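You operate a simulated robot arm through the tools that you are given. There is no shell and no other tool. Be economical: measure what you need, move in short steps, check, and stop when the job is done.

You are at the controls of a simulated two-armed robot. One attempt, no reset.

Task
Cap both sample tubes and put them on the raised shelf.
Fine: hold each tube steady while you screw its cap on; orange cap on 30, green cap on 60.

The check looks at the end state, three seconds after you hand in, the way a careful person would. Anything else that was tipped, shoved, dropped, spilled or broken makes it a failure. Lids that push on must go on centred and level and be pressed home; caps that screw on are set level and turned clockwise until they are tight.

Robot
Two 6-joint arms with two-finger parallel grippers on one trunk, on a base that drives. Base frame: it is fixed to the floor where the robot stands at the start and does not move with it; the origin is under the middle of the robot, x ahead of it, y to its left, z up. Lengths are in mm, angles in degrees, forces in N, time in s.
The left shoulder is at the start at [60, 187, 1172], the right one opposite. With the tool pointing down near the work surface each hand reaches from about 100 to 600 mm from the robot's upright axis, wherever it stands, measured 20 degrees to its own side. Places, roughly: raised shelf of the plywood bench [800, -100, 1000]. Payload 1.57 kg a hand.
The tool frame of a hand sits at the grasp point between the pads (the TCP): z along the fingers, y along the line on which they close. The tips reach 30 mm beyond it. The gripper opens to 110 mm. The fingers are 24 mm wide and 12 mm thick; the gripper's body (48 by 112 mm) begins 78 mm behind the TCP.
Orientation is that of the tool frame in the base frame, as [roll, pitch, yaw] about the fixed x, y, z axes, in that order (R = Rz(yaw) Ry(pitch) Rx(roll)). With the fingers straight down and closing along the base's y, the tool's x points along the base's -x, its y along +y and its z along -z.

Tools
- The arms move only by the tool drive_tool. It takes "left_steps", "right_steps" or both (then of equal length, played together; a hand with none holds still); each is a list that holds one entry, the list of rows, each a list of 6 numbers: the shift along the tool's x, y, z in units of 250 mm (1.0 is 250 mm), then the turn, a rotation vector about the tool's x, y, z in units of 45 degrees (1.0 is 45 degrees). In form: [[[tx, ty, tz, rx, ry, rz], ...]]. A call has 1 to 10 rows; each row is the pose to reach, as a shift and turn from the pose commanded when the call began, along the tool's axes at that moment. "left_jaw" and "right_jaw" are, for a hand that has rows, the opening, from 0 (shut) to 1 (fully open), set as the call begins (left out, the last holds). A call with a number of a shift or a turn outside -1 to 1 is refused whole. Each row takes 0.2 s and may step no farther than 50 mm and 8.6 degrees from the row before; otherwise, or with a gripper value out of range, the whole call is refused. Where a pose cannot be reached the arm comes as near as it can. A force on the tool above 40 N (or 10 N above the force at the start of the call, whichever is more), or a blocked arm, ends the call early, and 0.2 s more pass. Each finger travels about 153 mm/s and halts on what it meets, pressing with about 43 N; the grip force reading is that of the motor and also rises with nothing between the fingers. The clock runs only during rows and for 0.2 s after the last one: add rows that repeat a pose to give the fingers time. The reply holds the time, the measured pose of the TCP, the force on the tool along the base axes, the opening and the grip force, in the units named above and with some noise.
- Cameras (640 x 400 px; columns grow to the right, rows downward): "scene" is now at [10, -27.9, 1701.7]; the picture's right is [-0.37, -0.93, 0.00], its down [-0.71, 0.28, -0.65] and it looks along [0.60, -0.24, -0.76] (base axes); focal length 251 px, centre (320, 200). "left" rides on the left gripper at [70, -16, -141] in its tool frame; the picture's right is [0.23, 0.97, 0.00], its down [-0.86, 0.20, -0.48] and it looks along [-0.47, 0.11, 0.88] (tool axes); focal length 222 px, centre (320, 200). "right" rides on the right gripper at [70, 16, -141] in its tool frame; the picture's right is [-0.23, 0.97, 0.00], its down [-0.86, -0.20, -0.48] and it looks along [-0.47, -0.11, 0.88] (tool axes); focal length 222 px, centre (320, 200). There is no depth. A picture from a camera that has moved, and an enlarged one, comes with that camera's place and axes in the base frame and with its lens. The place of the scene camera against the robot may be out by one fixed shift of up to 18 mm in any direction.
- camera(camera): a new picture of that camera. No time passes.
- lift_body(by): slides the trunk up (or, below 0, down) by that many mm; the arms and the scene camera ride with it, the base frame stays. It gives what a move gives, with no picture.
- steer(legs): drives the robot by 1 to 6 legs, each [ahead, left, turn to the left] in mm, mm and degrees, along the robot's own axes; the way and the turn of a leg run together, so that a leg with both is an arc; at most 1500 mm and 180 degrees a leg. The arms and the cameras ride along, it lands a little off, and it stops where it bumps. It gives what a move gives.
- turn_head(pan, tilt): turns the head with the scene camera to pan (to the left, within 86 degrees either way) and tilt (down, from -29 to 69), counted from straight ahead of the robot. It gives what a move gives.
- close_up(camera, box): a new picture of the part [left, top, right, bottom] of that camera's present view, enlarged. No time passes.
- close_job(): hands the job in; it is judged then, once.

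Go step by step. Nothing tells you exact positions but the pictures and the camera data: compare them with the known pose of the tool, close in by small moves and look again before you grip or let go. The budget is 120 turns and 92 pictures, counting those below and the enlarged ones. Unless the task says otherwise, let go and move clear before handing in, and close with one line.

The tools are called after "Request:" as a command line: name --argument value ..., lists and objects as JSON in quotes. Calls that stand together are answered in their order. drive_tool: Moves the arms, as the interface text tells. Its arguments: {"type":"object","properties":{"left_steps":{"type":"array","items":{"type":"array","items":{"type":"array","items":{"type":"number"}}}},"left_jaw":{"type":"number"},"right_steps":{"type":"array","items":{"type":"array","items":{"type":"array","items":{"type":"number"}}}},"right_jaw":{"type":"number"}},"required":[]} The other tools are called the same way: lift_body (by) slides the trunk up or down; steer (legs) drives the base; turn_head (pan, tilt) turns the head that bears the scene camera; camera (camera) takes a picture; close_up (camera, box) takes an enlarged picture of a part of a camera's view; close_job () hands the job in.

At the start:

```text
clock: 0.0
left_tcp_pos: [342.4, 39.4, 1341.1]
left_ee_rot: [-179.9, 0.1, 180.0]
left_force: [-0.1, -0.4, -0.3]
left_finger_gap: 110.0
left_grasp_force: 0.0
right_tcp_pos: [346.7, -299.2, 1341.5]
right_ee_rot: [-180.0, -0.1, 180.0]
right_force: [0.3, -0.4, -0.6]
right_finger_gap: 110.1
right_grasp_force: 0.1
trunk travel left (down, up): [-800.0, 190.0]
robot x, y, heading: [-2.7, 4.9, 0.0]
head pan, tilt: [-21.8, 49.7]
```

scene: 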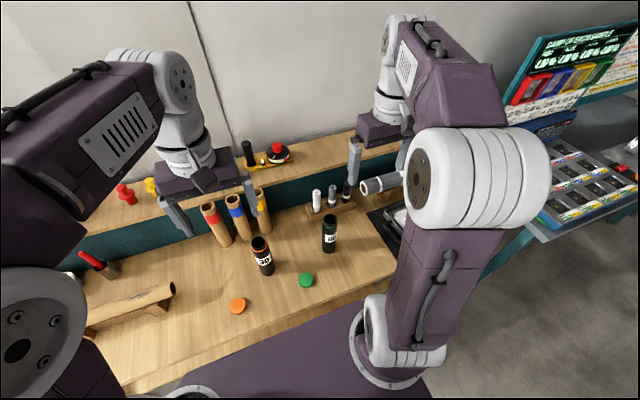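
right: 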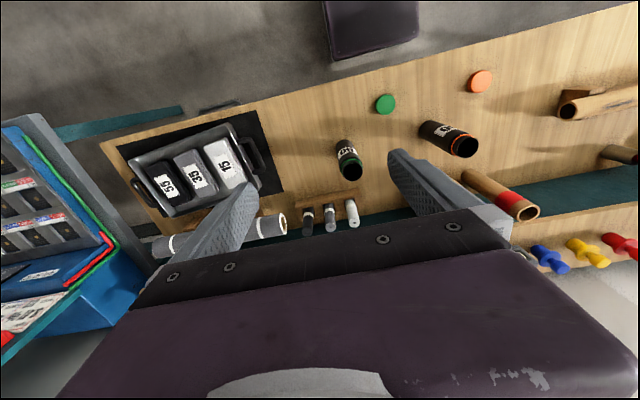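
left: 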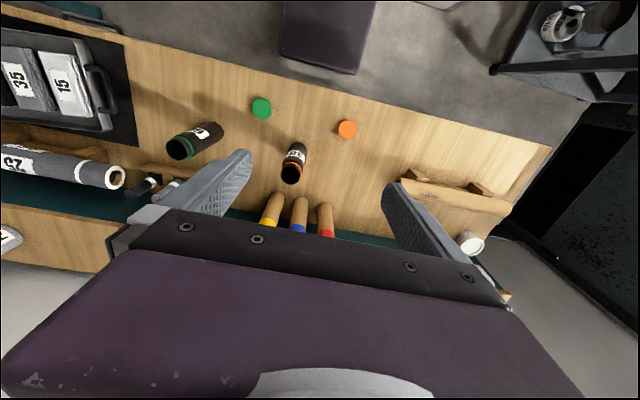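

I see the orange cap near (377,131), the green cap near (378,-120), tube 30 near (460,7) and tube 60 near (460,-252), all rough. I'll enlarge the views to measure better.

Request:
close_up --camera "scene" --box '[200, 170, 360, 330]'

Request:
close_up --camera "right" --box '[300, 40, 540, 240]'

Request:
close_up --camera "left" --box '[150, 60, 400, 260]'

Request:
close_up --camera "scene" --box '[60, 130, 430, 260]'

```text
2.50 times, centred on (280, 250) of scene
camera zoom: at [10.0, -27.9, 1701.7], right [-0.37, -0.93, 0.0], down [-0.71, 0.28, -0.65], along [0.6, -0.24, -0.76], focal length 628 px, centre (420, 75)
```

zoom: 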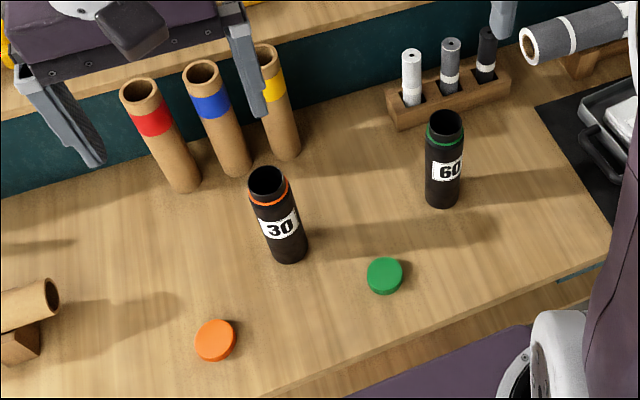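

```text
2.00 times, centred on (420, 140) of right
camera zoom: at [277.3, -283.1, 1484.9], right [0.23, 0.97, 0.0], down [0.86, -0.2, 0.48], along [0.47, -0.11, -0.88], focal length 444 px, centre (120, 320)
```

zoom: 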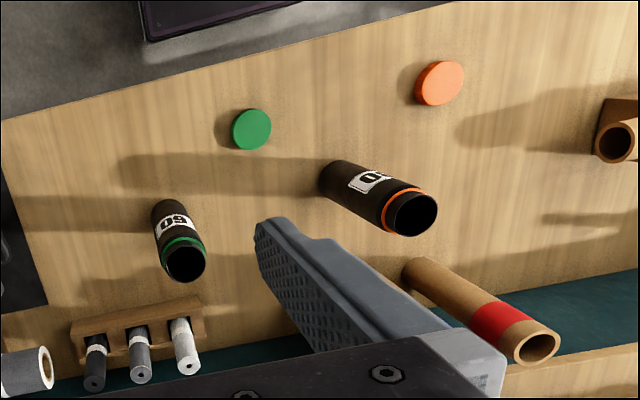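

```text
2.00 times, centred on (275, 160) of left
camera zoom: at [271.7, 22.4, 1483.8], right [-0.23, 0.97, 0.0], down [0.86, 0.2, 0.48], along [0.47, 0.11, -0.88], focal length 444 px, centre (410, 280)
```

zoom: 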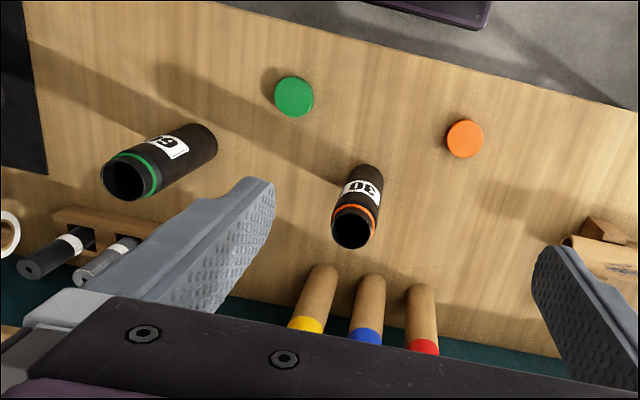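

```text
1.73 times, centred on (245, 195) of scene
camera zoom: at [10.0, -27.9, 1701.7], right [-0.37, -0.93, 0.0], down [-0.71, 0.28, -0.65], along [0.6, -0.24, -0.76], focal length 435 px, centre (450, 209)
```

zoom: 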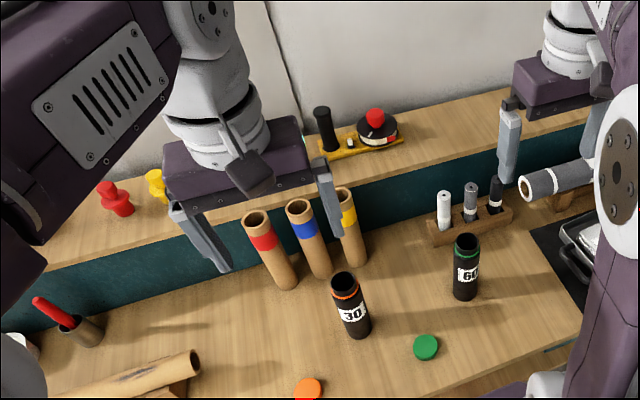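

Triangulating gives the orange cap at (381,131), the green cap at (382,-119), tube 30 at (480,0) and tube 60 at (479,-251), with rims near z=998. The left hand will do the screwing, so I start winding its wrist counter-clockwise on the way down. The right hand tilts forward to hold the tube.

Request:
drive_tool --left_steps '[[[-0.026, 0.061, 0.147, 0, 0, -0.166], [-0.051, 0.123, 0.293, 0, 0, -0.333], [-0.077, 0.184, 0.44, 0, 0, -0.5], [-0.103, 0.245, 0.587, 0, 0, -0.667], [-0.128, 0.307, 0.733, 0, 0, -0.833], [-0.154, 0.368, 0.88, 0, 0, -1]]]' --right_steps '[[[0, 0, 0.1, 0, -0.166, 0], [0, 0, 0.2, 0, -0.333, 0], [0, 0, 0.3, 0, -0.5, 0], [0, 0, 0.4, 0, -0.667, 0], [0, 0, 0.5, 0, -0.833, 0], [0, 0, 0.6, 0, -1, 0]]]'

Request:
drive_tool --left_steps '[[[0, 0, 0.08, 0, 0, -0.166], [0, 0, 0.16, 0, 0, -0.333], [0, 0, 0.24, 0, 0, -0.5], [0, 0, 0.32, 0, 0, -0.667], [0, 0, 0.4, 0, 0, -0.833], [0, 0, 0.48, 0, 0, -1]]]'

Request:
drive_tool --left_steps '[[[0, 0, 0.05, 0, 0, -0.166], [0, 0, 0.1, 0, 0, -0.333], [0, 0, 0.15, 0, 0, -0.5], [0, 0, 0.2, 0, 0, -0.667], [0, 0, 0.2, 0, 0, -0.833], [0, 0, 0.2, 0, 0, -1]]]'

```text
clock: 1.4
left_tcp_pos: [381.6, 129.0, 1118.7]
left_ee_rot: [179.8, 0.0, -134.8]
left_force: [0.0, -0.1, 0.1]
left_finger_gap: 110.1
left_grasp_force: 0.2
right_tcp_pos: [367.0, -316.6, 1210.0]
right_ee_rot: [179.6, 43.5, 179.8]
right_force: [-0.2, 0.1, 1.2]
right_finger_gap: 109.9
right_grasp_force: 0.0
right hand out of reach, approached as far as the arm can: row 6
trunk travel left (down, up): [-800.0, 190.0]
robot x, y, heading: [0.1, 2.0, -0.2]
head pan, tilt: [-21.8, 49.7]
```

```text
clock: 2.8
left_tcp_pos: [380.3, 131.4, 1001.7]
left_ee_rot: [180.0, 0.0, -89.9]
left_force: [-1.0, 0.7, -0.6]
left_finger_gap: 110.2
left_grasp_force: 0.1
right_tcp_pos: [366.1, -314.0, 1212.3]
right_ee_rot: [179.7, 43.8, 180.0]
right_force: [0.1, 0.0, -0.2]
right_finger_gap: 110.1
right_grasp_force: 0.1
trunk travel left (down, up): [-800.0, 190.0]
robot x, y, heading: [-2.0, -2.7, -0.0]
head pan, tilt: [-21.8, 49.7]
```

```text
clock: 4.2
left_tcp_pos: [381.2, 130.3, 952.9]
left_ee_rot: [179.9, -0.1, -44.9]
left_force: [0.5, -0.1, 0.1]
left_finger_gap: 109.9
left_grasp_force: 0.0
right_tcp_pos: [365.1, -313.9, 1212.9]
right_ee_rot: [179.7, 43.8, -180.0]
right_force: [0.4, 0.2, -0.3]
right_finger_gap: 110.0
right_grasp_force: 0.1
trunk travel left (down, up): [-800.0, 190.0]
robot x, y, heading: [2.1, 1.6, -0.3]
head pan, tilt: [-21.8, 49.7]
```

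The left hand is over the orange cap, turned -135° so far. I'll keep winding to find the limit and then look.

Request:
drive_tool --left_steps '[[[0, 0, 0, 0, 0, -0.166], [0, 0, 0, 0, 0, -0.333], [0, 0, 0, 0, 0, -0.5], [0, 0, 0, 0, 0, -0.667], [0, 0, 0, 0, 0, -0.833], [0, 0, 0, 0, 0, -1]]]'

Request:
drive_tool --left_steps '[[[0, 0, 0, 0, 0, -0.166], [0, 0, 0, 0, 0, -0.333], [0, 0, 0, 0, 0, -0.5], [0, 0, 0, 0, 0, -0.667], [0, 0, 0, 0, 0, -0.833], [0, 0, 0, 0, 0, -1]]]'

Request:
camera --camera "left"

Request:
camera --camera "scene"

```text
clock: 5.6
left_tcp_pos: [367.6, 140.5, 942.2]
left_ee_rot: [178.0, -0.6, 0.0]
left_force: [-0.1, -0.2, 0.5]
left_finger_gap: 109.9
left_grasp_force: 0.0
left hand out of reach, approached as far as the arm can: row 5, 6
right_tcp_pos: [364.9, -314.6, 1212.6]
right_ee_rot: [179.7, 43.7, 180.0]
right_force: [-0.7, 0.3, -0.1]
right_finger_gap: 109.7
right_grasp_force: 0.2
trunk travel left (down, up): [-800.0, 190.0]
robot x, y, heading: [-0.7, -1.0, -0.1]
head pan, tilt: [-21.8, 49.7]
```

```text
clock: 7.0
left_tcp_pos: [343.5, 143.6, 926.3]
left_ee_rot: [179.3, -0.3, 45.1]
left_force: [0.1, 0.0, -0.9]
left_finger_gap: 110.0
left_grasp_force: 0.1
left hand out of reach, approached as far as the arm can: row 1, 2, 3, 4, 5, 6
right_tcp_pos: [365.4, -315.7, 1212.5]
right_ee_rot: [179.6, 43.8, 179.9]
right_force: [0.0, 0.0, 0.3]
right_finger_gap: 110.0
right_grasp_force: 0.0
trunk travel left (down, up): [-800.0, 190.0]
robot x, y, heading: [2.6, 3.0, 0.0]
head pan, tilt: [-21.8, 49.7]
```

```text
84 pictures are left
camera left: at [378.7, 205.5, 1069.4], right [0.85, -0.53, 0.01], down [-0.47, -0.74, 0.48], along [-0.24, -0.41, -0.88], focal length 222 px, centre (320, 200)
```

left: 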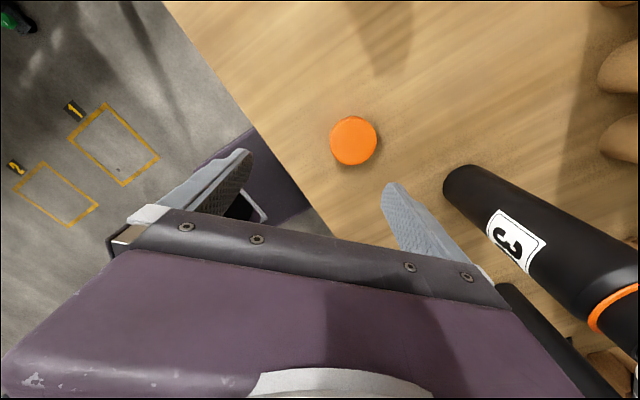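

```text
83 pictures are left
camera scene: at [10.0, -28.0, 1701.7], right [-0.37, -0.93, 0.0], down [-0.71, 0.28, -0.65], along [0.6, -0.24, -0.76], focal length 251 px, centre (320, 200)
```

scene: 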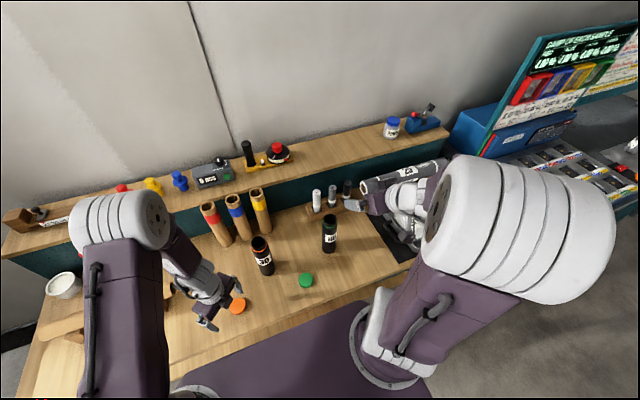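

The winding limit is near -175°, so I'll return to about -135° (yaw -45) and check the pose over the cap. I'll move the right arm outward, a little lower and forward.

Request:
drive_tool --left_steps '[[[0, 0, 0, 0, 0, 0.166], [0, 0, 0, 0, 0, 0.333], [0, 0, 0, 0, 0, 0.5], [0, 0, 0, 0, 0, 0.667], [0, 0, 0, 0, 0, 0.833], [0, 0, 0, 0, 0, 1]]]'

Request:
drive_tool --left_steps '[[[0, 0, 0, 0, 0, 0.166], [0, 0, 0, 0, 0, 0.333], [0, 0, 0, 0, 0, 0.5], [0, 0, 0, 0, 0, 0.667], [0, 0, 0, 0, 0, 0.833], [0, 0, 0, 0, 0, 1]]]'

Request:
camera --camera "left"

```text
clock: 8.4
left_tcp_pos: [344.4, 144.5, 926.0]
left_ee_rot: [179.7, -0.2, 0.0]
left_force: [-0.2, -0.8, 0.5]
left_finger_gap: 110.0
left_grasp_force: 0.1
left hand out of reach, approached as far as the arm can: row 1, 2, 3
right_tcp_pos: [365.8, -314.6, 1211.6]
right_ee_rot: [179.6, 43.9, -180.0]
right_force: [-0.7, 0.1, 0.6]
right_finger_gap: 109.9
right_grasp_force: 0.0
trunk travel left (down, up): [-800.0, 190.0]
robot x, y, heading: [4.3, -0.2, 0.2]
head pan, tilt: [-21.8, 49.7]
```

```text
clock: 9.8
left_tcp_pos: [344.8, 142.9, 927.5]
left_ee_rot: [-179.9, 0.0, -45.3]
left_force: [-0.3, -0.9, 0.1]
left_finger_gap: 110.2
left_grasp_force: 0.0
right_tcp_pos: [365.3, -315.1, 1212.2]
right_ee_rot: [179.5, 43.8, -180.0]
right_force: [-0.4, -0.7, 0.5]
right_finger_gap: 110.2
right_grasp_force: 0.0
trunk travel left (down, up): [-800.0, 190.0]
robot x, y, heading: [-4.7, -2.4, -0.3]
head pan, tilt: [-21.8, 49.7]
```

```text
82 pictures are left
camera left: at [404.8, 105.3, 1069.4], right [-0.53, -0.85, 0.0], down [-0.74, 0.47, 0.48], along [-0.41, 0.25, -0.88], focal length 222 px, centre (320, 200)
```

left: 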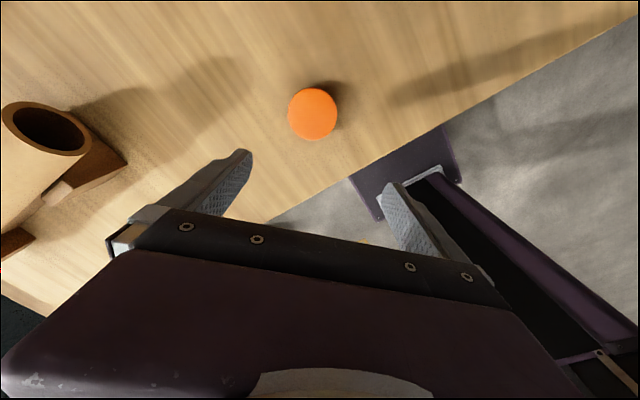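

The cap reads about (381,130) here too. I'll centre over it, go down partway and check.

Request:
drive_tool --left_steps '[[[0.07, -0.034, 0.1, 0, 0, 0], [0.139, -0.068, 0.228, 0, 0, 0], [0.139, -0.068, 0.228, 0, 0, 0]]]'

Request:
camera --camera "left"

```text
clock: 10.6
left_tcp_pos: [381.8, 132.9, 871.4]
left_ee_rot: [179.9, 0.0, -45.0]
left_force: [0.0, -0.4, 0.9]
left_finger_gap: 110.1
left_grasp_force: 0.0
right_tcp_pos: [364.9, -314.2, 1211.9]
right_ee_rot: [179.7, 43.8, -180.0]
right_force: [0.1, 0.0, 0.9]
right_finger_gap: 110.1
right_grasp_force: 0.0
trunk travel left (down, up): [-800.0, 190.0]
robot x, y, heading: [1.4, 0.6, 0.1]
head pan, tilt: [-21.8, 49.7]
```

```text
81 pictures are left
camera left: at [442.1, 95.0, 1013.5], right [-0.53, -0.85, 0.0], down [-0.75, 0.46, 0.48], along [-0.41, 0.25, -0.88], focal length 222 px, centre (320, 200)
```

left: 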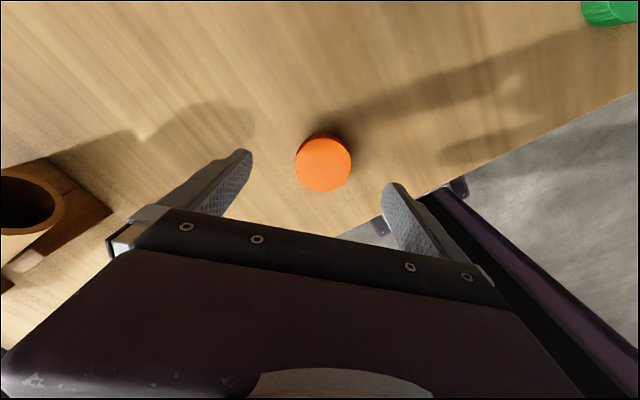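

The cap is within about 3 mm of centre. I'll descend so the tips sit just above the table, then close.

Request:
drive_tool --left_steps '[[[0.004, 0.012, 0.08, 0, 0, 0], [0.004, 0.012, 0.147, 0, 0, 0], [0.004, 0.012, 0.147, 0, 0, 0]]]'

Request:
drive_tool --left_steps '[[[0, 0, 0, 0, 0, 0], [0, 0, 0, 0, 0, 0], [0, 0, 0, 0, 0, 0], [0, 0, 0, 0, 0, 0]]]' --left_jaw 0

Request:
camera --camera "left"

```text
clock: 11.4
left_tcp_pos: [378.6, 128.2, 833.8]
left_ee_rot: [-179.9, 0.0, -45.0]
left_force: [-0.2, 0.4, 1.1]
left_finger_gap: 110.0
left_grasp_force: 0.0
right_tcp_pos: [365.6, -314.9, 1212.0]
right_ee_rot: [179.5, 43.8, -180.0]
right_force: [-0.7, -0.3, 0.2]
right_finger_gap: 109.8
right_grasp_force: 0.0
trunk travel left (down, up): [-800.0, 190.0]
robot x, y, heading: [0.9, 0.1, 0.2]
head pan, tilt: [-21.8, 49.7]
```

```text
clock: 12.4
left_tcp_pos: [379.4, 127.9, 834.3]
left_ee_rot: [-180.0, 0.0, -45.0]
left_force: [0.8, -0.6, 0.7]
left_finger_gap: 51.7
left_grasp_force: 42.9
right_tcp_pos: [364.9, -315.6, 1211.6]
right_ee_rot: [179.6, 43.8, 180.0]
right_force: [0.2, -0.1, 0.1]
right_finger_gap: 110.0
right_grasp_force: 0.0
trunk travel left (down, up): [-800.0, 190.0]
robot x, y, heading: [-1.4, -1.0, -0.2]
head pan, tilt: [-21.8, 49.7]
```

```text
80 pictures are left
camera left: at [440.0, 90.9, 977.0], right [-0.53, -0.85, 0.0], down [-0.75, 0.46, 0.48], along [-0.41, 0.25, -0.88], focal length 222 px, centre (320, 200)
```

left: 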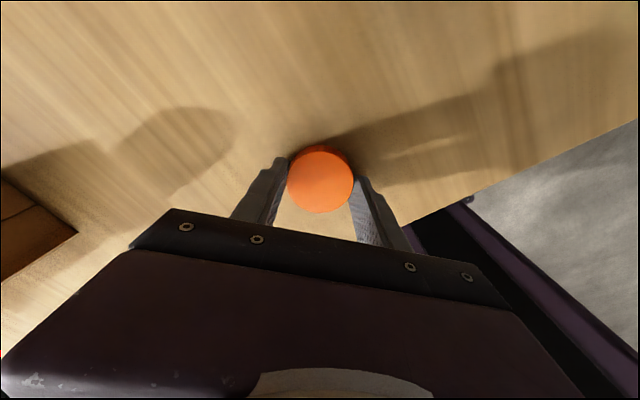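

The orange cap is gripped, 52 mm across. I'll lift it high and bring the right hand toward tube 30.

Request:
drive_tool --left_steps '[[[0, 0, -0.16, 0, 0, 0], [0, 0, -0.33, 0, 0, 0], [0, 0, -0.5, 0, 0, 0], [0, 0, -0.66, 0, 0, 0], [0, 0, -0.83, 0, 0, 0], [0, 0, -1, 0, 0, 0]]]'

Request:
drive_tool --left_steps '[[[0, 0, -0.06, 0, 0, 0], [0, 0, -0.12, 0, 0, 0], [0, 0, -0.18, 0, 0, 0], [0, 0, -0.24, 0, 0, 0], [0, 0, -0.3, 0, 0, 0], [0, 0, -0.34, 0, 0, 0]]]' --right_steps '[[[0.075, 0.11, 0.122, 0, -0.04, 0], [0.15, 0.22, 0.244, 0, -0.08, 0], [0.225, 0.33, 0.366, 0, -0.12, 0], [0.3, 0.44, 0.487, 0, -0.16, 0], [0.375, 0.55, 0.609, 0, -0.2, 0], [0.451, 0.66, 0.731, 0, -0.249, 0]]]'

Request:
camera --camera "scene"

Request:
camera --camera "right"

```text
clock: 13.8
left_tcp_pos: [373.9, 129.9, 1082.1]
left_ee_rot: [-180.0, 0.0, -45.1]
left_force: [-0.2, 0.3, 1.2]
left_finger_gap: 51.7
left_grasp_force: 42.7
right_tcp_pos: [364.0, -314.8, 1211.7]
right_ee_rot: [179.5, 43.8, -180.0]
right_force: [0.7, 0.0, -0.4]
right_finger_gap: 110.2
right_grasp_force: 0.0
trunk travel left (down, up): [-800.0, 190.0]
robot x, y, heading: [1.3, 3.3, 0.1]
head pan, tilt: [-21.8, 49.7]
```

```text
clock: 15.2
left_tcp_pos: [381.6, 129.6, 1166.5]
left_ee_rot: [179.9, 0.1, -44.8]
left_force: [-0.4, -0.3, 0.4]
left_finger_gap: 51.7
left_grasp_force: 43.3
right_tcp_pos: [465.6, -201.2, 1070.3]
right_ee_rot: [166.7, 52.6, 170.7]
right_force: [-0.6, -0.5, 0.1]
right_finger_gap: 110.1
right_grasp_force: 0.0
right hand out of reach, approached as far as the arm can: row 1, 2, 3, 4, 5, 6
trunk travel left (down, up): [-800.0, 190.0]
robot x, y, heading: [3.3, 1.1, 0.1]
head pan, tilt: [-21.8, 49.7]
```

```text
79 pictures are left
camera scene: at [12.6, -28.5, 1701.7], right [-0.37, -0.93, 0.0], down [-0.71, 0.28, -0.65], along [0.6, -0.24, -0.76], focal length 251 px, centre (320, 200)
```

scene: 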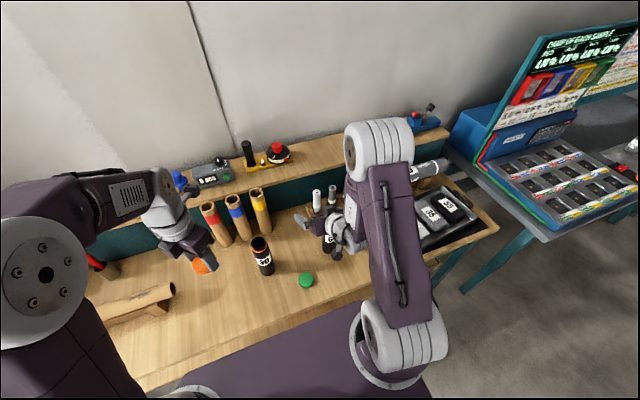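

```text
78 pictures are left
camera right: at [311.0, -191.4, 1102.9], right [0.11, 0.94, 0.32], down [0.13, -0.33, 0.93], along [0.98, -0.06, -0.16], focal length 222 px, centre (320, 200)
```

right: 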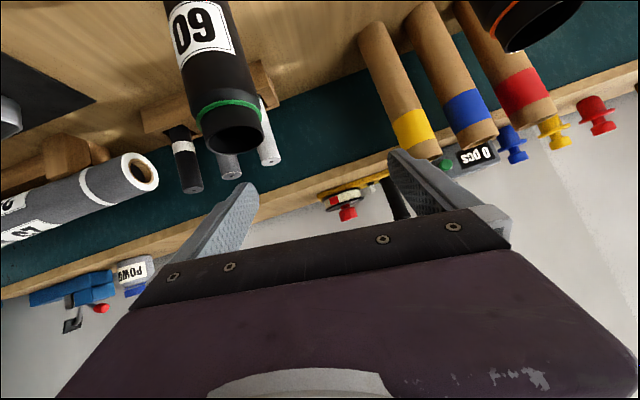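

The right arm is too folded in that tilt, so I'll raise the trunk 120 mm for room. Then I'll bring the right hand over tube 30 with its tilt squared up.

Request:
lift_body --by 120

Request:
drive_tool --right_steps '[[[0.096, 0.121, 0.046, 0.021, -0.006, -0.021], [0.192, 0.242, 0.092, 0.042, -0.012, -0.042], [0.288, 0.363, 0.137, 0.064, -0.019, -0.064], [0.385, 0.485, 0.183, 0.085, -0.026, -0.085], [0.481, 0.606, 0.229, 0.107, -0.033, -0.106], [0.577, 0.727, 0.275, 0.128, -0.039, -0.127]]]'

Request:
camera --camera "right"

```text
clock: 16.7
left_tcp_pos: [378.6, 130.1, 1288.2]
left_ee_rot: [180.0, 0.0, -45.1]
left_force: [0.2, -0.5, -0.5]
left_finger_gap: 51.5
left_grasp_force: 42.9
right_tcp_pos: [463.3, -201.4, 1191.0]
right_ee_rot: [166.7, 52.8, 170.6]
right_force: [0.4, -1.2, -0.1]
right_finger_gap: 110.1
right_grasp_force: 0.0
trunk travel left (down, up): [-920.0, 70.0]
robot x, y, heading: [0.1, 4.5, 0.1]
head pan, tilt: [-21.8, 49.7]
```

```text
clock: 18.1
left_tcp_pos: [379.3, 129.7, 1286.9]
left_ee_rot: [-179.9, 0.1, -45.0]
left_force: [0.4, -0.7, -0.5]
left_finger_gap: 51.4
left_grasp_force: 42.9
right_tcp_pos: [483.5, -179.2, 1098.9]
right_ee_rot: [163.7, 51.3, 170.8]
right_force: [0.1, -0.4, -0.3]
right_finger_gap: 110.2
right_grasp_force: 0.0
right hand out of reach, approached as far as the arm can: row 1, 2, 3, 4, 5, 6
trunk travel left (down, up): [-920.0, 70.0]
robot x, y, heading: [-0.8, 0.7, -0.0]
head pan, tilt: [-21.8, 49.7]
```

```text
77 pictures are left
camera right: at [328.5, -177.6, 1134.1], right [0.08, 0.93, 0.35], down [0.17, -0.36, 0.92], along [0.98, -0.01, -0.18], focal length 222 px, centre (320, 200)
```

right: 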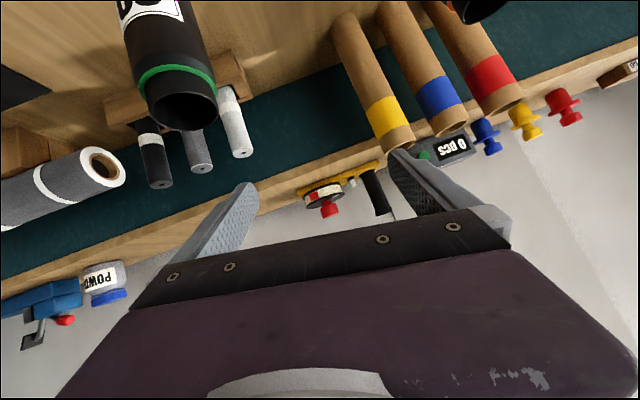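

The limit looks like the wrist bend, so I'll use a gentler pose: 47° from vertical, with the hand yawed 20° left, which is natural for the right arm.

Request:
drive_tool --right_steps '[[[0.053, 0.127, 0.007, -0.026, 0.03, -0.081], [0.105, 0.254, 0.014, -0.053, 0.061, -0.162], [0.158, 0.381, 0.022, -0.079, 0.091, -0.243], [0.21, 0.508, 0.029, -0.106, 0.122, -0.324], [0.263, 0.635, 0.036, -0.132, 0.152, -0.405]]]'

```text
clock: 19.3
left_tcp_pos: [379.4, 130.7, 1287.5]
left_ee_rot: [180.0, -0.1, -44.9]
left_force: [-0.5, 0.3, -0.1]
left_finger_gap: 51.8
left_grasp_force: 42.9
right_tcp_pos: [497.1, -52.7, 1083.7]
right_ee_rot: [171.6, 44.6, -164.2]
right_force: [-0.7, 0.2, -0.2]
right_finger_gap: 110.0
right_grasp_force: 0.1
right hand out of reach, approached as far as the arm can: row 1, 2, 3, 4, 5
trunk travel left (down, up): [-920.0, 70.0]
robot x, y, heading: [-2.5, -1.3, -0.1]
head pan, tilt: [-21.8, 49.7]
```

The hand is still short of room to fold. A vertical descent with the fingers straddling the tube avoids the folded pre-pose, so I'll align above tube 30 first.

Request:
drive_tool --right_steps '[[[0.05, 0.1, 0.034, 0.06, -0.024, -0.034], [0.1, 0.2, 0.067, 0.12, -0.048, -0.069]]]'

Request:
camera --camera "right"

Request:
camera --camera "scene"

```text
clock: 19.9
left_tcp_pos: [378.3, 129.4, 1288.6]
left_ee_rot: [-180.0, -0.1, -45.0]
left_force: [1.2, -0.6, -0.5]
left_finger_gap: 51.7
left_grasp_force: 42.9
right_tcp_pos: [498.0, -53.5, 1083.1]
right_ee_rot: [171.7, 44.8, -164.4]
right_force: [0.4, 0.2, -0.4]
right_finger_gap: 110.1
right_grasp_force: 0.1
right hand out of reach, approached as far as the arm can: row 1, 2
trunk travel left (down, up): [-920.0, 70.0]
robot x, y, heading: [0.1, 1.2, 0.3]
head pan, tilt: [-21.8, 49.7]
```

```text
76 pictures are left
camera right: at [354.6, -97.7, 1137.1], right [-0.2, 0.94, 0.26], down [0.36, -0.18, 0.92], along [0.91, 0.28, -0.3], focal length 222 px, centre (320, 200)
```

right: 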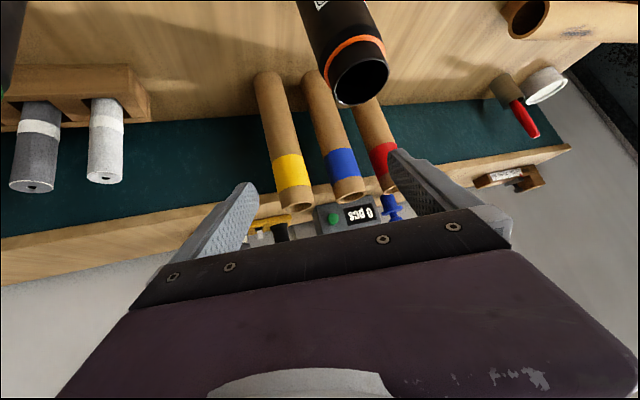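

```text
75 pictures are left
camera scene: at [10.3, -27.2, 1821.7], right [-0.37, -0.93, 0.0], down [-0.71, 0.28, -0.65], along [0.6, -0.24, -0.76], focal length 251 px, centre (320, 200)
```

scene: 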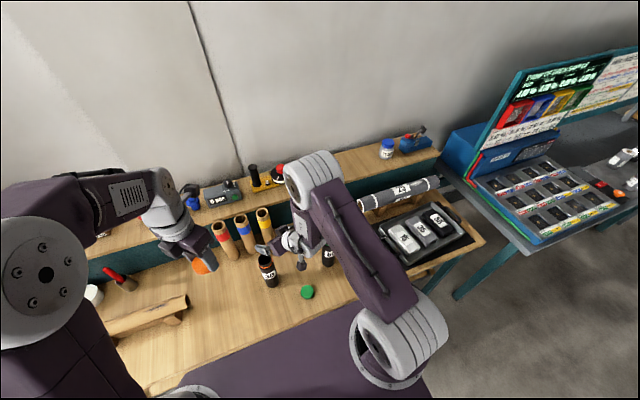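

The right arm needs more standoff and the left needs less. I'll back the robot up 80 mm and turn it 25° right, which puts the right shoulder back and the left one forward. Both hands are above everything.

Request:
steer --legs '[[-80, 0, 0], [0, 0, -25]]'

Request:
camera --camera "scene"

```text
clock: 22.2
left_tcp_pos: [321.5, -39.2, 1287.2]
left_ee_rot: [179.9, 0.1, -69.7]
left_force: [0.2, -0.5, -0.6]
left_finger_gap: 51.6
left_grasp_force: 43.0
right_tcp_pos: [352.8, -257.7, 1083.7]
right_ee_rot: [171.7, 44.7, 170.8]
right_force: [-1.6, 0.1, 0.5]
right_finger_gap: 110.1
right_grasp_force: 0.1
trunk travel left (down, up): [-920.0, 70.0]
robot x, y, heading: [-75.2, -4.3, -25.0]
head pan, tilt: [-21.8, 49.7]
```

```text
74 pictures are left
camera scene: at [-78.4, -29.3, 1821.7], right [-0.73, -0.69, 0.0], down [-0.53, 0.55, -0.65], along [0.44, -0.47, -0.76], focal length 251 px, centre (320, 200)
```

scene: 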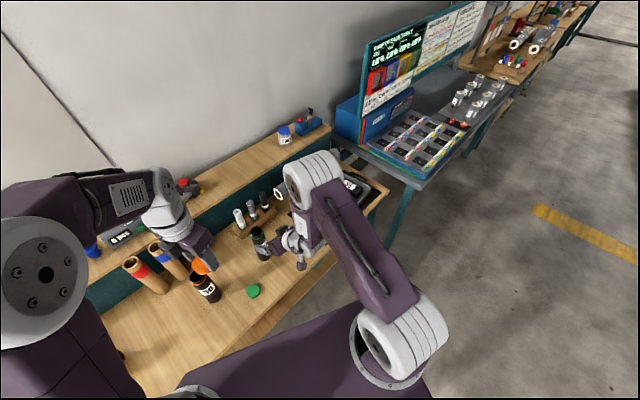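

Both shoulders are better placed now. I'll bring the right hand to a standoff behind tube 30 while the left carries the cap forward, out of its way.

Request:
drive_tool --left_steps '[[[-0.042, -0.114, 0.038, 0, 0, 0], [-0.085, -0.228, 0.076, 0, 0, 0], [-0.127, -0.342, 0.114, 0, 0, 0], [-0.169, -0.457, 0.152, 0, 0, 0], [-0.212, -0.571, 0.19, 0, 0, 0], [-0.254, -0.685, 0.228, 0, 0, 0]]]' --right_steps '[[[0.057, 0.147, 0.101, -0.05, -0.021, -0.073], [0.114, 0.295, 0.202, -0.101, -0.042, -0.147], [0.171, 0.442, 0.302, -0.152, -0.063, -0.22], [0.229, 0.589, 0.403, -0.202, -0.084, -0.293], [0.286, 0.737, 0.504, -0.253, -0.105, -0.367], [0.343, 0.884, 0.605, -0.303, -0.126, -0.44]]]'

Request:
camera --camera "right"

Request:
camera --camera "scene"

```text
clock: 23.6
left_tcp_pos: [461.0, 84.2, 1231.6]
left_ee_rot: [179.8, 0.0, -69.8]
left_force: [0.3, 0.7, -0.7]
left_finger_gap: 51.9
left_grasp_force: 42.7
right_tcp_pos: [440.2, -49.5, 935.6]
right_ee_rot: [176.8, 51.6, -161.0]
right_force: [-0.2, 0.1, 0.4]
right_finger_gap: 110.1
right_grasp_force: 0.0
right hand out of reach, approached as far as the arm can: row 1, 2, 3, 4, 5, 6
trunk travel left (down, up): [-920.0, 70.0]
robot x, y, heading: [-80.1, 0.7, -24.7]
head pan, tilt: [-21.8, 49.7]
```

```text
73 pictures are left
camera right: at [291.7, -92.7, 971.4], right [-0.22, 0.95, 0.21], down [0.23, -0.16, 0.96], along [0.95, 0.26, -0.18], focal length 222 px, centre (320, 200)
```

right: 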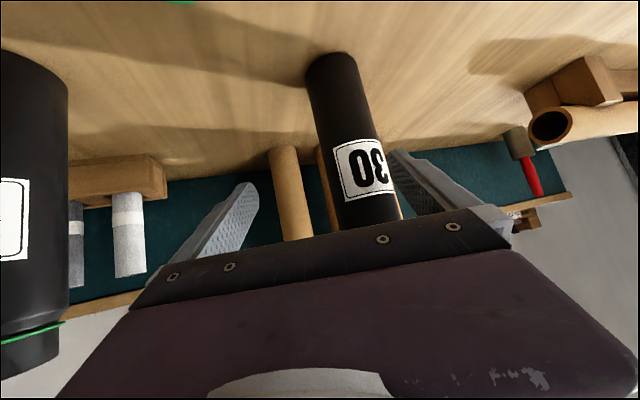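

```text
72 pictures are left
camera scene: at [-78.9, -28.0, 1821.8], right [-0.73, -0.69, 0.0], down [-0.53, 0.55, -0.65], along [0.44, -0.47, -0.76], focal length 251 px, centre (320, 200)
```

scene: 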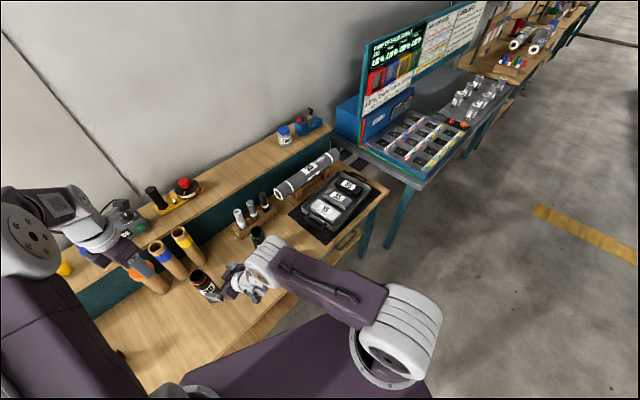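

The right hand is behind tube 30 and about 34 mm too far right. I'll shift sideways first, then go forward around the tube.

Request:
drive_tool --right_steps '[[[0, 0.07, 0, 0.022, 0, -0.014], [0, 0.136, 0, 0.045, 0, -0.028], [0, 0.136, 0, 0.045, 0, -0.028]]]'

Request:
camera --camera "right"

```text
clock: 24.4
left_tcp_pos: [459.8, 82.8, 1233.1]
left_ee_rot: [180.0, -0.1, -69.8]
left_force: [-0.1, 0.4, -0.7]
left_finger_gap: 51.7
left_grasp_force: 43.2
right_tcp_pos: [465.2, -52.6, 924.0]
right_ee_rot: [-179.9, 51.7, -158.8]
right_force: [-0.7, -0.3, 0.7]
right_finger_gap: 109.9
right_grasp_force: 0.0
right hand out of reach, approached as far as the arm can: row 1, 2, 3
trunk travel left (down, up): [-920.0, 70.0]
robot x, y, heading: [-80.1, -0.1, -24.8]
head pan, tilt: [-21.8, 49.7]
```

```text
71 pictures are left
camera right: at [315.6, -92.9, 959.7], right [-0.22, 0.96, 0.18], down [0.22, -0.13, 0.97], along [0.95, 0.25, -0.18], focal length 222 px, centre (320, 200)
```

right: 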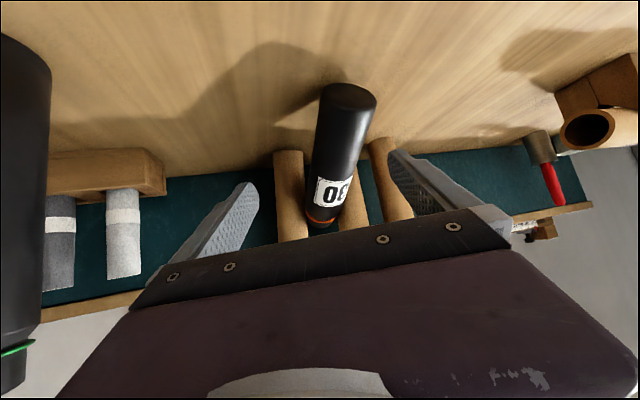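

Tube 30 looks tilted, as if a finger has pushed it. I need to look at once, before any time passes.

Request:
close_up --camera "scene" --box '[120, 200, 320, 340]'

Request:
close_up --camera "left" --box '[0, 0, 640, 400]'

```text
2.86 times, centred on (220, 270) of scene
camera zoom: at [-81.0, -30.3, 1821.7], right [-0.73, -0.69, 0.0], down [-0.52, 0.55, -0.65], along [0.44, -0.47, -0.76], focal length 718 px, centre (606, 0)
```

zoom: 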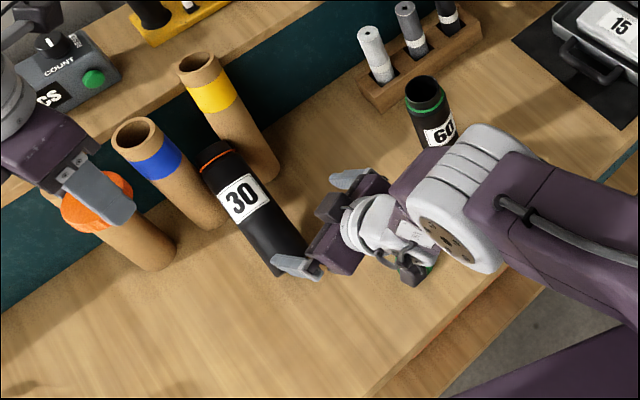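

```text
1.00 times, centred on (320, 200) of left
camera zoom: at [498.7, 23.0, 1374.7], right [-0.84, -0.55, 0.0], down [-0.48, 0.73, 0.48], along [-0.26, 0.4, -0.88], focal length 222 px, centre (320, 200)
```

zoom: 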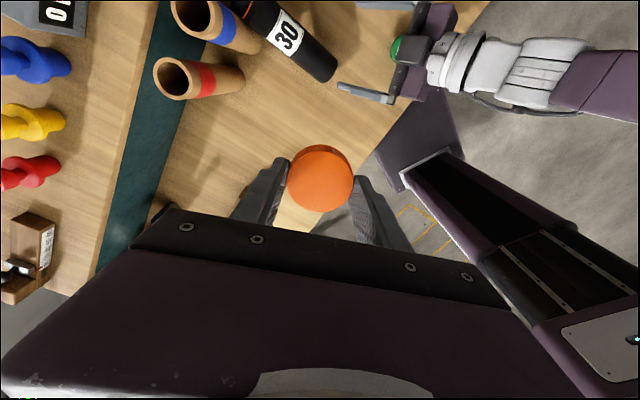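

Tube 30 is leaning back on the blue and yellow wooden tubes. I'll let a moment pass without moving to see whether it's at rest.

Request:
drive_tool --left_steps '[[[0, 0, 0, 0, 0, 0], [0, 0, 0, 0, 0, 0]]]'

Request:
close_up --camera "scene" --box '[120, 200, 320, 340]'

Request:
camera --camera "right"

```text
clock: 25.0
left_tcp_pos: [458.2, 82.5, 1232.6]
left_ee_rot: [180.0, 0.0, -69.8]
left_force: [-0.1, 1.0, 0.1]
left_finger_gap: 51.7
left_grasp_force: 43.1
right_tcp_pos: [464.9, -52.3, 925.2]
right_ee_rot: [-179.9, 51.6, -158.9]
right_force: [-1.6, 0.0, -0.1]
right_finger_gap: 109.9
right_grasp_force: 0.0
trunk travel left (down, up): [-920.0, 70.0]
robot x, y, heading: [-78.3, 1.8, -24.7]
head pan, tilt: [-21.8, 49.7]
```

```text
2.86 times, centred on (220, 270) of scene
camera zoom: at [-81.0, -30.1, 1821.7], right [-0.73, -0.69, 0.0], down [-0.52, 0.55, -0.65], along [0.44, -0.47, -0.76], focal length 718 px, centre (606, 0)
```

zoom: 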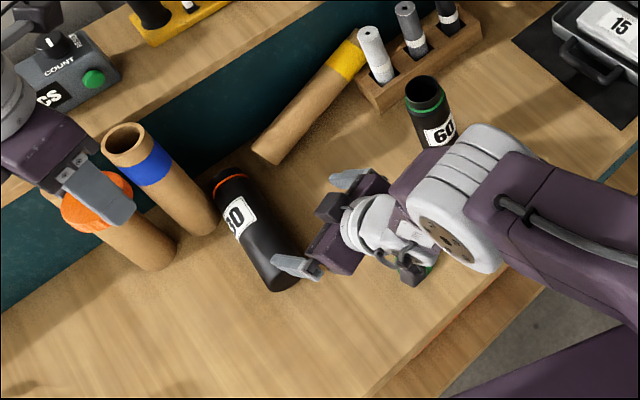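

```text
67 pictures are left
camera right: at [315.6, -92.8, 959.8], right [-0.22, 0.96, 0.18], down [0.22, -0.13, 0.97], along [0.95, 0.25, -0.18], focal length 222 px, centre (320, 200)
```

right: 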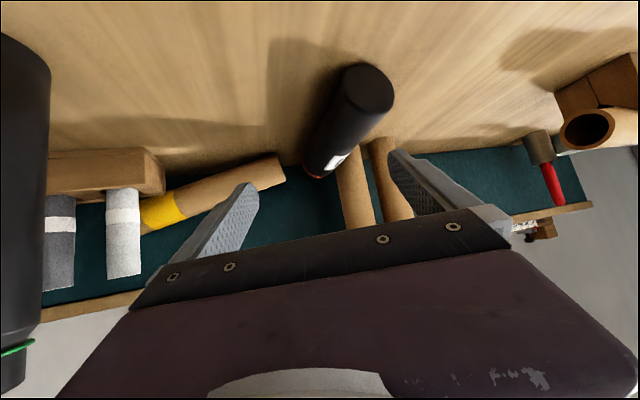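

The falling tube has knocked the yellow wooden tube over. That was my mistake, from moving sideways too close with an arm that couldn't follow exactly. I'll let everything settle and then work out how to put it right.

Request:
drive_tool --left_steps '[[[0, 0, 0, 0, 0, 0], [0, 0, 0, 0, 0, 0], [0, 0, 0, 0, 0, 0], [0, 0, 0, 0, 0, 0], [0, 0, 0, 0, 0, 0], [0, 0, 0, 0, 0, 0]]]'

Request:
camera --camera "scene"

Request:
close_up --camera "scene" --box '[120, 190, 320, 330]'

```text
clock: 26.4
left_tcp_pos: [458.8, 83.0, 1232.7]
left_ee_rot: [-180.0, 0.0, -69.8]
left_force: [-0.1, -1.0, -0.8]
left_finger_gap: 51.5
left_grasp_force: 42.9
right_tcp_pos: [465.3, -53.2, 924.6]
right_ee_rot: [-179.9, 51.5, -158.9]
right_force: [-0.1, -0.1, 0.4]
right_finger_gap: 110.0
right_grasp_force: 0.0
trunk travel left (down, up): [-920.0, 70.0]
robot x, y, heading: [-80.1, 0.5, -25.0]
head pan, tilt: [-21.8, 49.7]
```

```text
66 pictures are left
camera scene: at [-81.3, -30.1, 1821.7], right [-0.73, -0.69, 0.0], down [-0.52, 0.55, -0.65], along [0.44, -0.47, -0.76], focal length 251 px, centre (320, 200)
```

scene: 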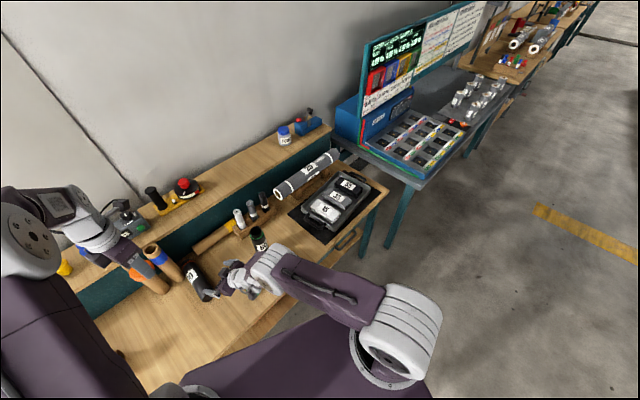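

```text
2.86 times, centred on (220, 260) of scene
camera zoom: at [-81.3, -30.1, 1821.7], right [-0.73, -0.69, 0.0], down [-0.52, 0.55, -0.65], along [0.44, -0.47, -0.76], focal length 718 px, centre (606, 29)
```

zoom: 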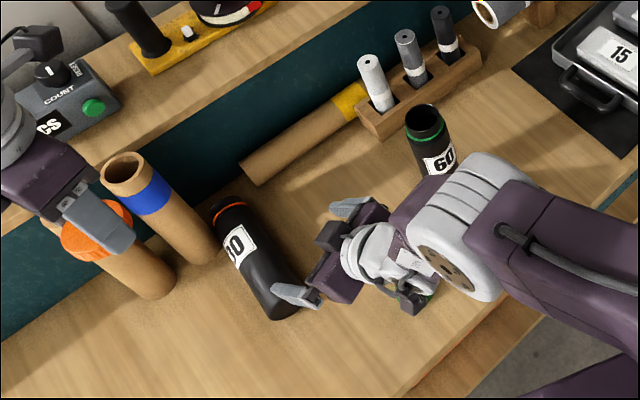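

Tube 30 now lies along +x from about (478,18) to (672,-2), neck away from me. The yellow wooden tube lies along y near x=695. I'll try to set both upright again. First the right hand goes up clear and returns to vertical.

Request:
drive_tool --right_steps '[[[-0.08, 0, -0.062, 0, 0.1, 0], [-0.158, 0, -0.124, 0, 0.28, 0], [-0.236, 0, -0.186, 0, 0.46, 0], [-0.315, 0, -0.248, 0, 0.64, 0], [-0.394, 0, -0.31, 0, 0.82, 0], [-0.472, 0, -0.372, 0, 1, 0]]]'

Request:
drive_tool --right_steps '[[[0, 0, -0.1, 0, 0.08, 0], [0, 0, -0.2, 0, 0.157, 0], [0, 0, -0.3, 0, 0.157, 0], [0, 0, -0.4, 0, 0.157, 0]]]'

Request:
camera --camera "scene"

```text
clock: 27.8
left_tcp_pos: [458.0, 84.8, 1231.6]
left_ee_rot: [180.0, -0.2, -69.8]
left_force: [0.2, 0.2, -0.6]
left_finger_gap: 51.7
left_grasp_force: 43.1
right_tcp_pos: [431.9, 31.3, 1091.8]
right_ee_rot: [163.6, 11.4, -158.9]
right_force: [-2.3, -14.9, -3.4]
right_finger_gap: 109.7
right_grasp_force: 0.0
right hand out of reach, approached as far as the arm can: row 1, 2, 3, 4, 5, 6
trunk travel left (down, up): [-920.0, 70.0]
robot x, y, heading: [-81.4, -1.0, -24.7]
head pan, tilt: [-21.8, 49.7]
```

```text
clock: 28.8
left_tcp_pos: [458.2, 83.4, 1232.6]
left_ee_rot: [-180.0, 0.1, -69.8]
left_force: [-0.2, 1.4, 0.2]
left_finger_gap: 51.7
left_grasp_force: 43.4
right_tcp_pos: [418.8, -56.5, 1179.3]
right_ee_rot: [-177.8, 0.1, -160.7]
right_force: [-0.4, 0.9, 0.4]
right_finger_gap: 110.1
right_grasp_force: 0.0
right hand out of reach, approached as far as the arm can: row 1, 2, 3, 4
trunk travel left (down, up): [-920.0, 70.0]
robot x, y, heading: [-76.1, -1.4, -25.0]
head pan, tilt: [-21.8, 49.7]
```

```text
64 pictures are left
camera scene: at [-81.6, -31.2, 1821.6], right [-0.73, -0.69, 0.0], down [-0.52, 0.55, -0.65], along [0.44, -0.47, -0.76], focal length 251 px, centre (320, 200)
```

scene: 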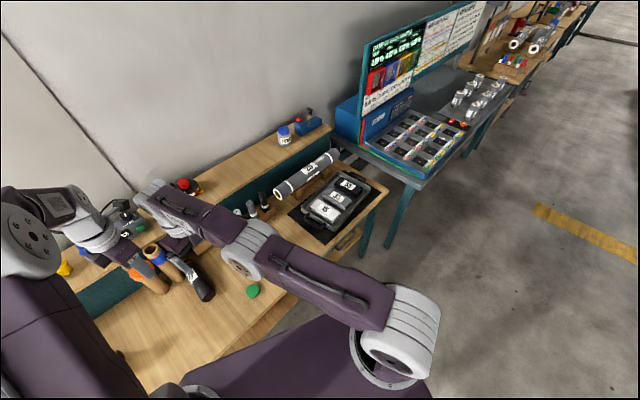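

The right arm ended up folded and close to the left one. I'll move it back to its own side with a neutral wrist.

Request:
drive_tool --right_steps '[[[0, -0.12, 0, 0, 0, 0.166], [0, -0.24, 0, 0, 0, 0.333], [0, -0.36, 0, 0, 0, 0.5], [0, -0.48, 0, 0, 0, 0.667], [0, -0.6, 0, 0, 0, 0.833], [0, -0.72, 0, 0, 0, 1]]]'

Request:
camera --camera "scene"

```text
clock: 30.2
left_tcp_pos: [458.9, 82.5, 1232.7]
left_ee_rot: [-179.9, -0.1, -69.8]
left_force: [-0.3, -0.3, -0.1]
left_finger_gap: 51.7
left_grasp_force: 42.9
right_tcp_pos: [439.6, -227.3, 1180.3]
right_ee_rot: [-178.5, 1.7, 154.2]
right_force: [1.0, -1.2, 0.4]
right_finger_gap: 110.0
right_grasp_force: 0.0
right hand out of reach, approached as far as the arm can: row 2, 3, 4, 5, 6
trunk travel left (down, up): [-920.0, 70.0]
robot x, y, heading: [-75.4, 0.1, -25.1]
head pan, tilt: [-21.8, 49.7]
```

```text
63 pictures are left
camera scene: at [-81.5, -31.6, 1821.6], right [-0.73, -0.69, 0.0], down [-0.52, 0.55, -0.65], along [0.44, -0.47, -0.76], focal length 251 px, centre (320, 200)
```

scene: 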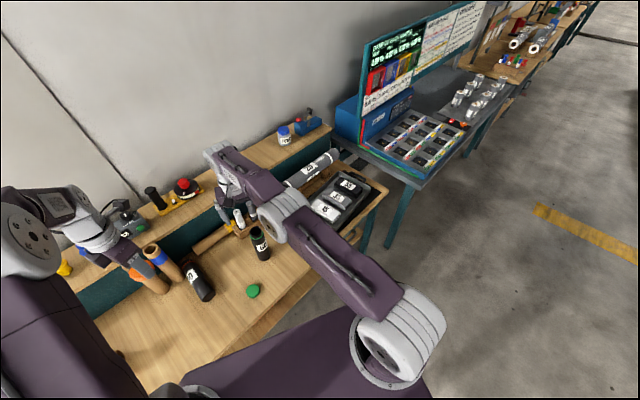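

Working through those limits, the hand tilts forward more easily when the shoulder is low relative to the hand, so I'd raised the trunk the wrong way. I'll square the robot up near (0,100), so the right arm can reach the lying tube.

Request:
steer --legs '[[0, 0, 25], [78, 100, 0]]'

Request:
camera --camera "scene"

Request:
camera --camera "right"

```text
clock: 32.8
left_tcp_pos: [449.2, 400.3, 1233.1]
left_ee_rot: [-179.8, 0.0, -44.8]
left_force: [-0.2, 0.1, -0.7]
left_finger_gap: 51.9
left_grasp_force: 43.1
right_tcp_pos: [561.8, 112.7, 1181.1]
right_ee_rot: [-178.6, 1.6, 179.5]
right_force: [-0.5, -0.1, 0.2]
right_finger_gap: 109.7
right_grasp_force: 0.0
trunk travel left (down, up): [-920.0, 70.0]
robot x, y, heading: [0.8, 98.6, 0.4]
head pan, tilt: [-21.8, 49.7]
```

```text
62 pictures are left
camera scene: at [6.4, 68.9, 1821.7], right [-0.37, -0.93, 0.0], down [-0.71, 0.28, -0.65], along [0.6, -0.24, -0.76], focal length 251 px, centre (320, 200)
```

scene: 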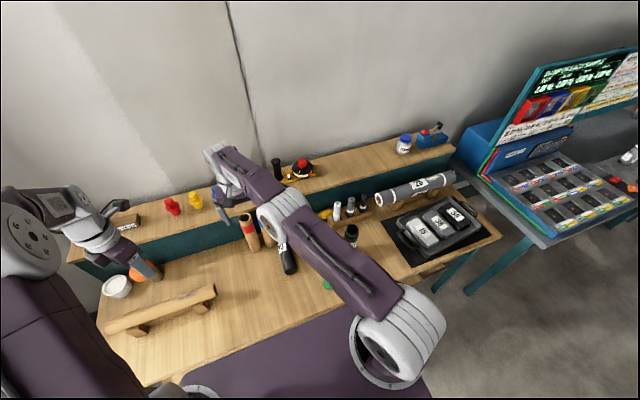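

```text
61 pictures are left
camera right: at [489.2, 134.5, 1322.4], right [0.24, 0.97, -0.02], down [0.84, -0.2, 0.51], along [0.49, -0.14, -0.86], focal length 222 px, centre (320, 200)
```

right: 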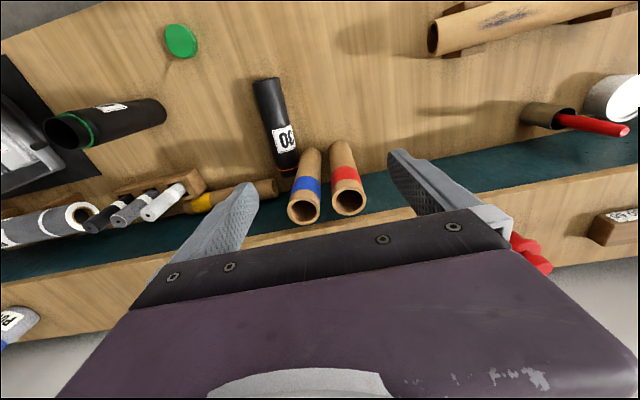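

Tube 30 reads as (479,17) to (672,3). I'll lower the trunk back to its start height and bring the right hand over the tube's lower half.

Request:
lift_body --by -120

Request:
drive_tool --right_steps '[[[0.01, -0.1, 0.1, 0, 0, 0.03], [0.02, -0.2, 0.2, 0, 0, 0.06], [0.04, -0.3, 0.3, 0, 0, 0.09], [0.048, -0.404, 0.45, 0, 0, 0.09], [0.048, -0.404, 0.6, 0, 0, 0.09]]]'

Request:
camera --camera "right"

```text
clock: 34.3
left_tcp_pos: [451.0, 402.5, 1111.4]
left_ee_rot: [180.0, 0.0, -44.7]
left_force: [0.0, -0.6, 0.4]
left_finger_gap: 51.8
left_grasp_force: 42.3
right_tcp_pos: [563.3, 116.0, 1060.7]
right_ee_rot: [-178.4, 1.5, 179.4]
right_force: [0.0, 0.4, -0.1]
right_finger_gap: 110.2
right_grasp_force: 0.0
trunk travel left (down, up): [-800.0, 190.0]
robot x, y, heading: [0.5, 100.6, 0.2]
head pan, tilt: [-21.8, 49.7]
```

```text
clock: 35.5
left_tcp_pos: [450.3, 403.0, 1112.5]
left_ee_rot: [180.0, 0.0, -44.7]
left_force: [0.2, -0.4, -0.1]
left_finger_gap: 51.7
left_grasp_force: 42.7
right_tcp_pos: [555.7, 11.5, 911.6]
right_ee_rot: [-178.6, 1.7, 175.3]
right_force: [-0.2, -0.6, -0.7]
right_finger_gap: 110.2
right_grasp_force: 0.1
trunk travel left (down, up): [-800.0, 190.0]
robot x, y, heading: [-2.7, 97.1, 0.4]
head pan, tilt: [-21.8, 49.7]
```

```text
60 pictures are left
camera right: at [484.1, 38.4, 1051.8], right [0.31, 0.95, -0.02], down [0.82, -0.26, 0.51], along [0.48, -0.17, -0.86], focal length 222 px, centre (320, 200)
```

right: 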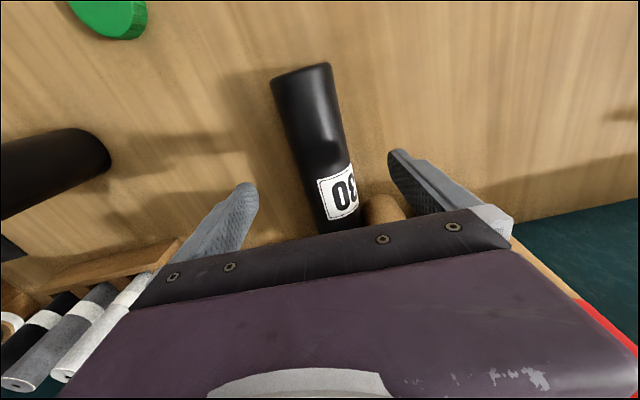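

The tube axis is at y≈17 under the hand. I'll correct that and try a slight backward lean, so less forward tilt is needed to stand the tube up.

Request:
drive_tool --right_steps '[[[0, 0.01, 0, -0.01, 0.12, 0], [0, 0.02, 0, -0.02, 0.25, 0], [0, 0.02, 0, -0.03, 0.37, 0]]]'

```text
clock: 36.3
left_tcp_pos: [450.3, 402.4, 1112.7]
left_ee_rot: [180.0, 0.1, -44.6]
left_force: [-0.6, 0.4, 0.8]
left_finger_gap: 51.8
left_grasp_force: 43.2
right_tcp_pos: [514.1, 7.7, 922.9]
right_ee_rot: [-179.8, -14.9, 175.1]
right_force: [-0.4, -0.2, -0.3]
right_finger_gap: 110.1
right_grasp_force: 0.1
right hand out of reach, approached as far as the arm can: row 2, 3
trunk travel left (down, up): [-800.0, 190.0]
robot x, y, heading: [-1.2, 97.8, 0.5]
head pan, tilt: [-21.8, 49.7]
```

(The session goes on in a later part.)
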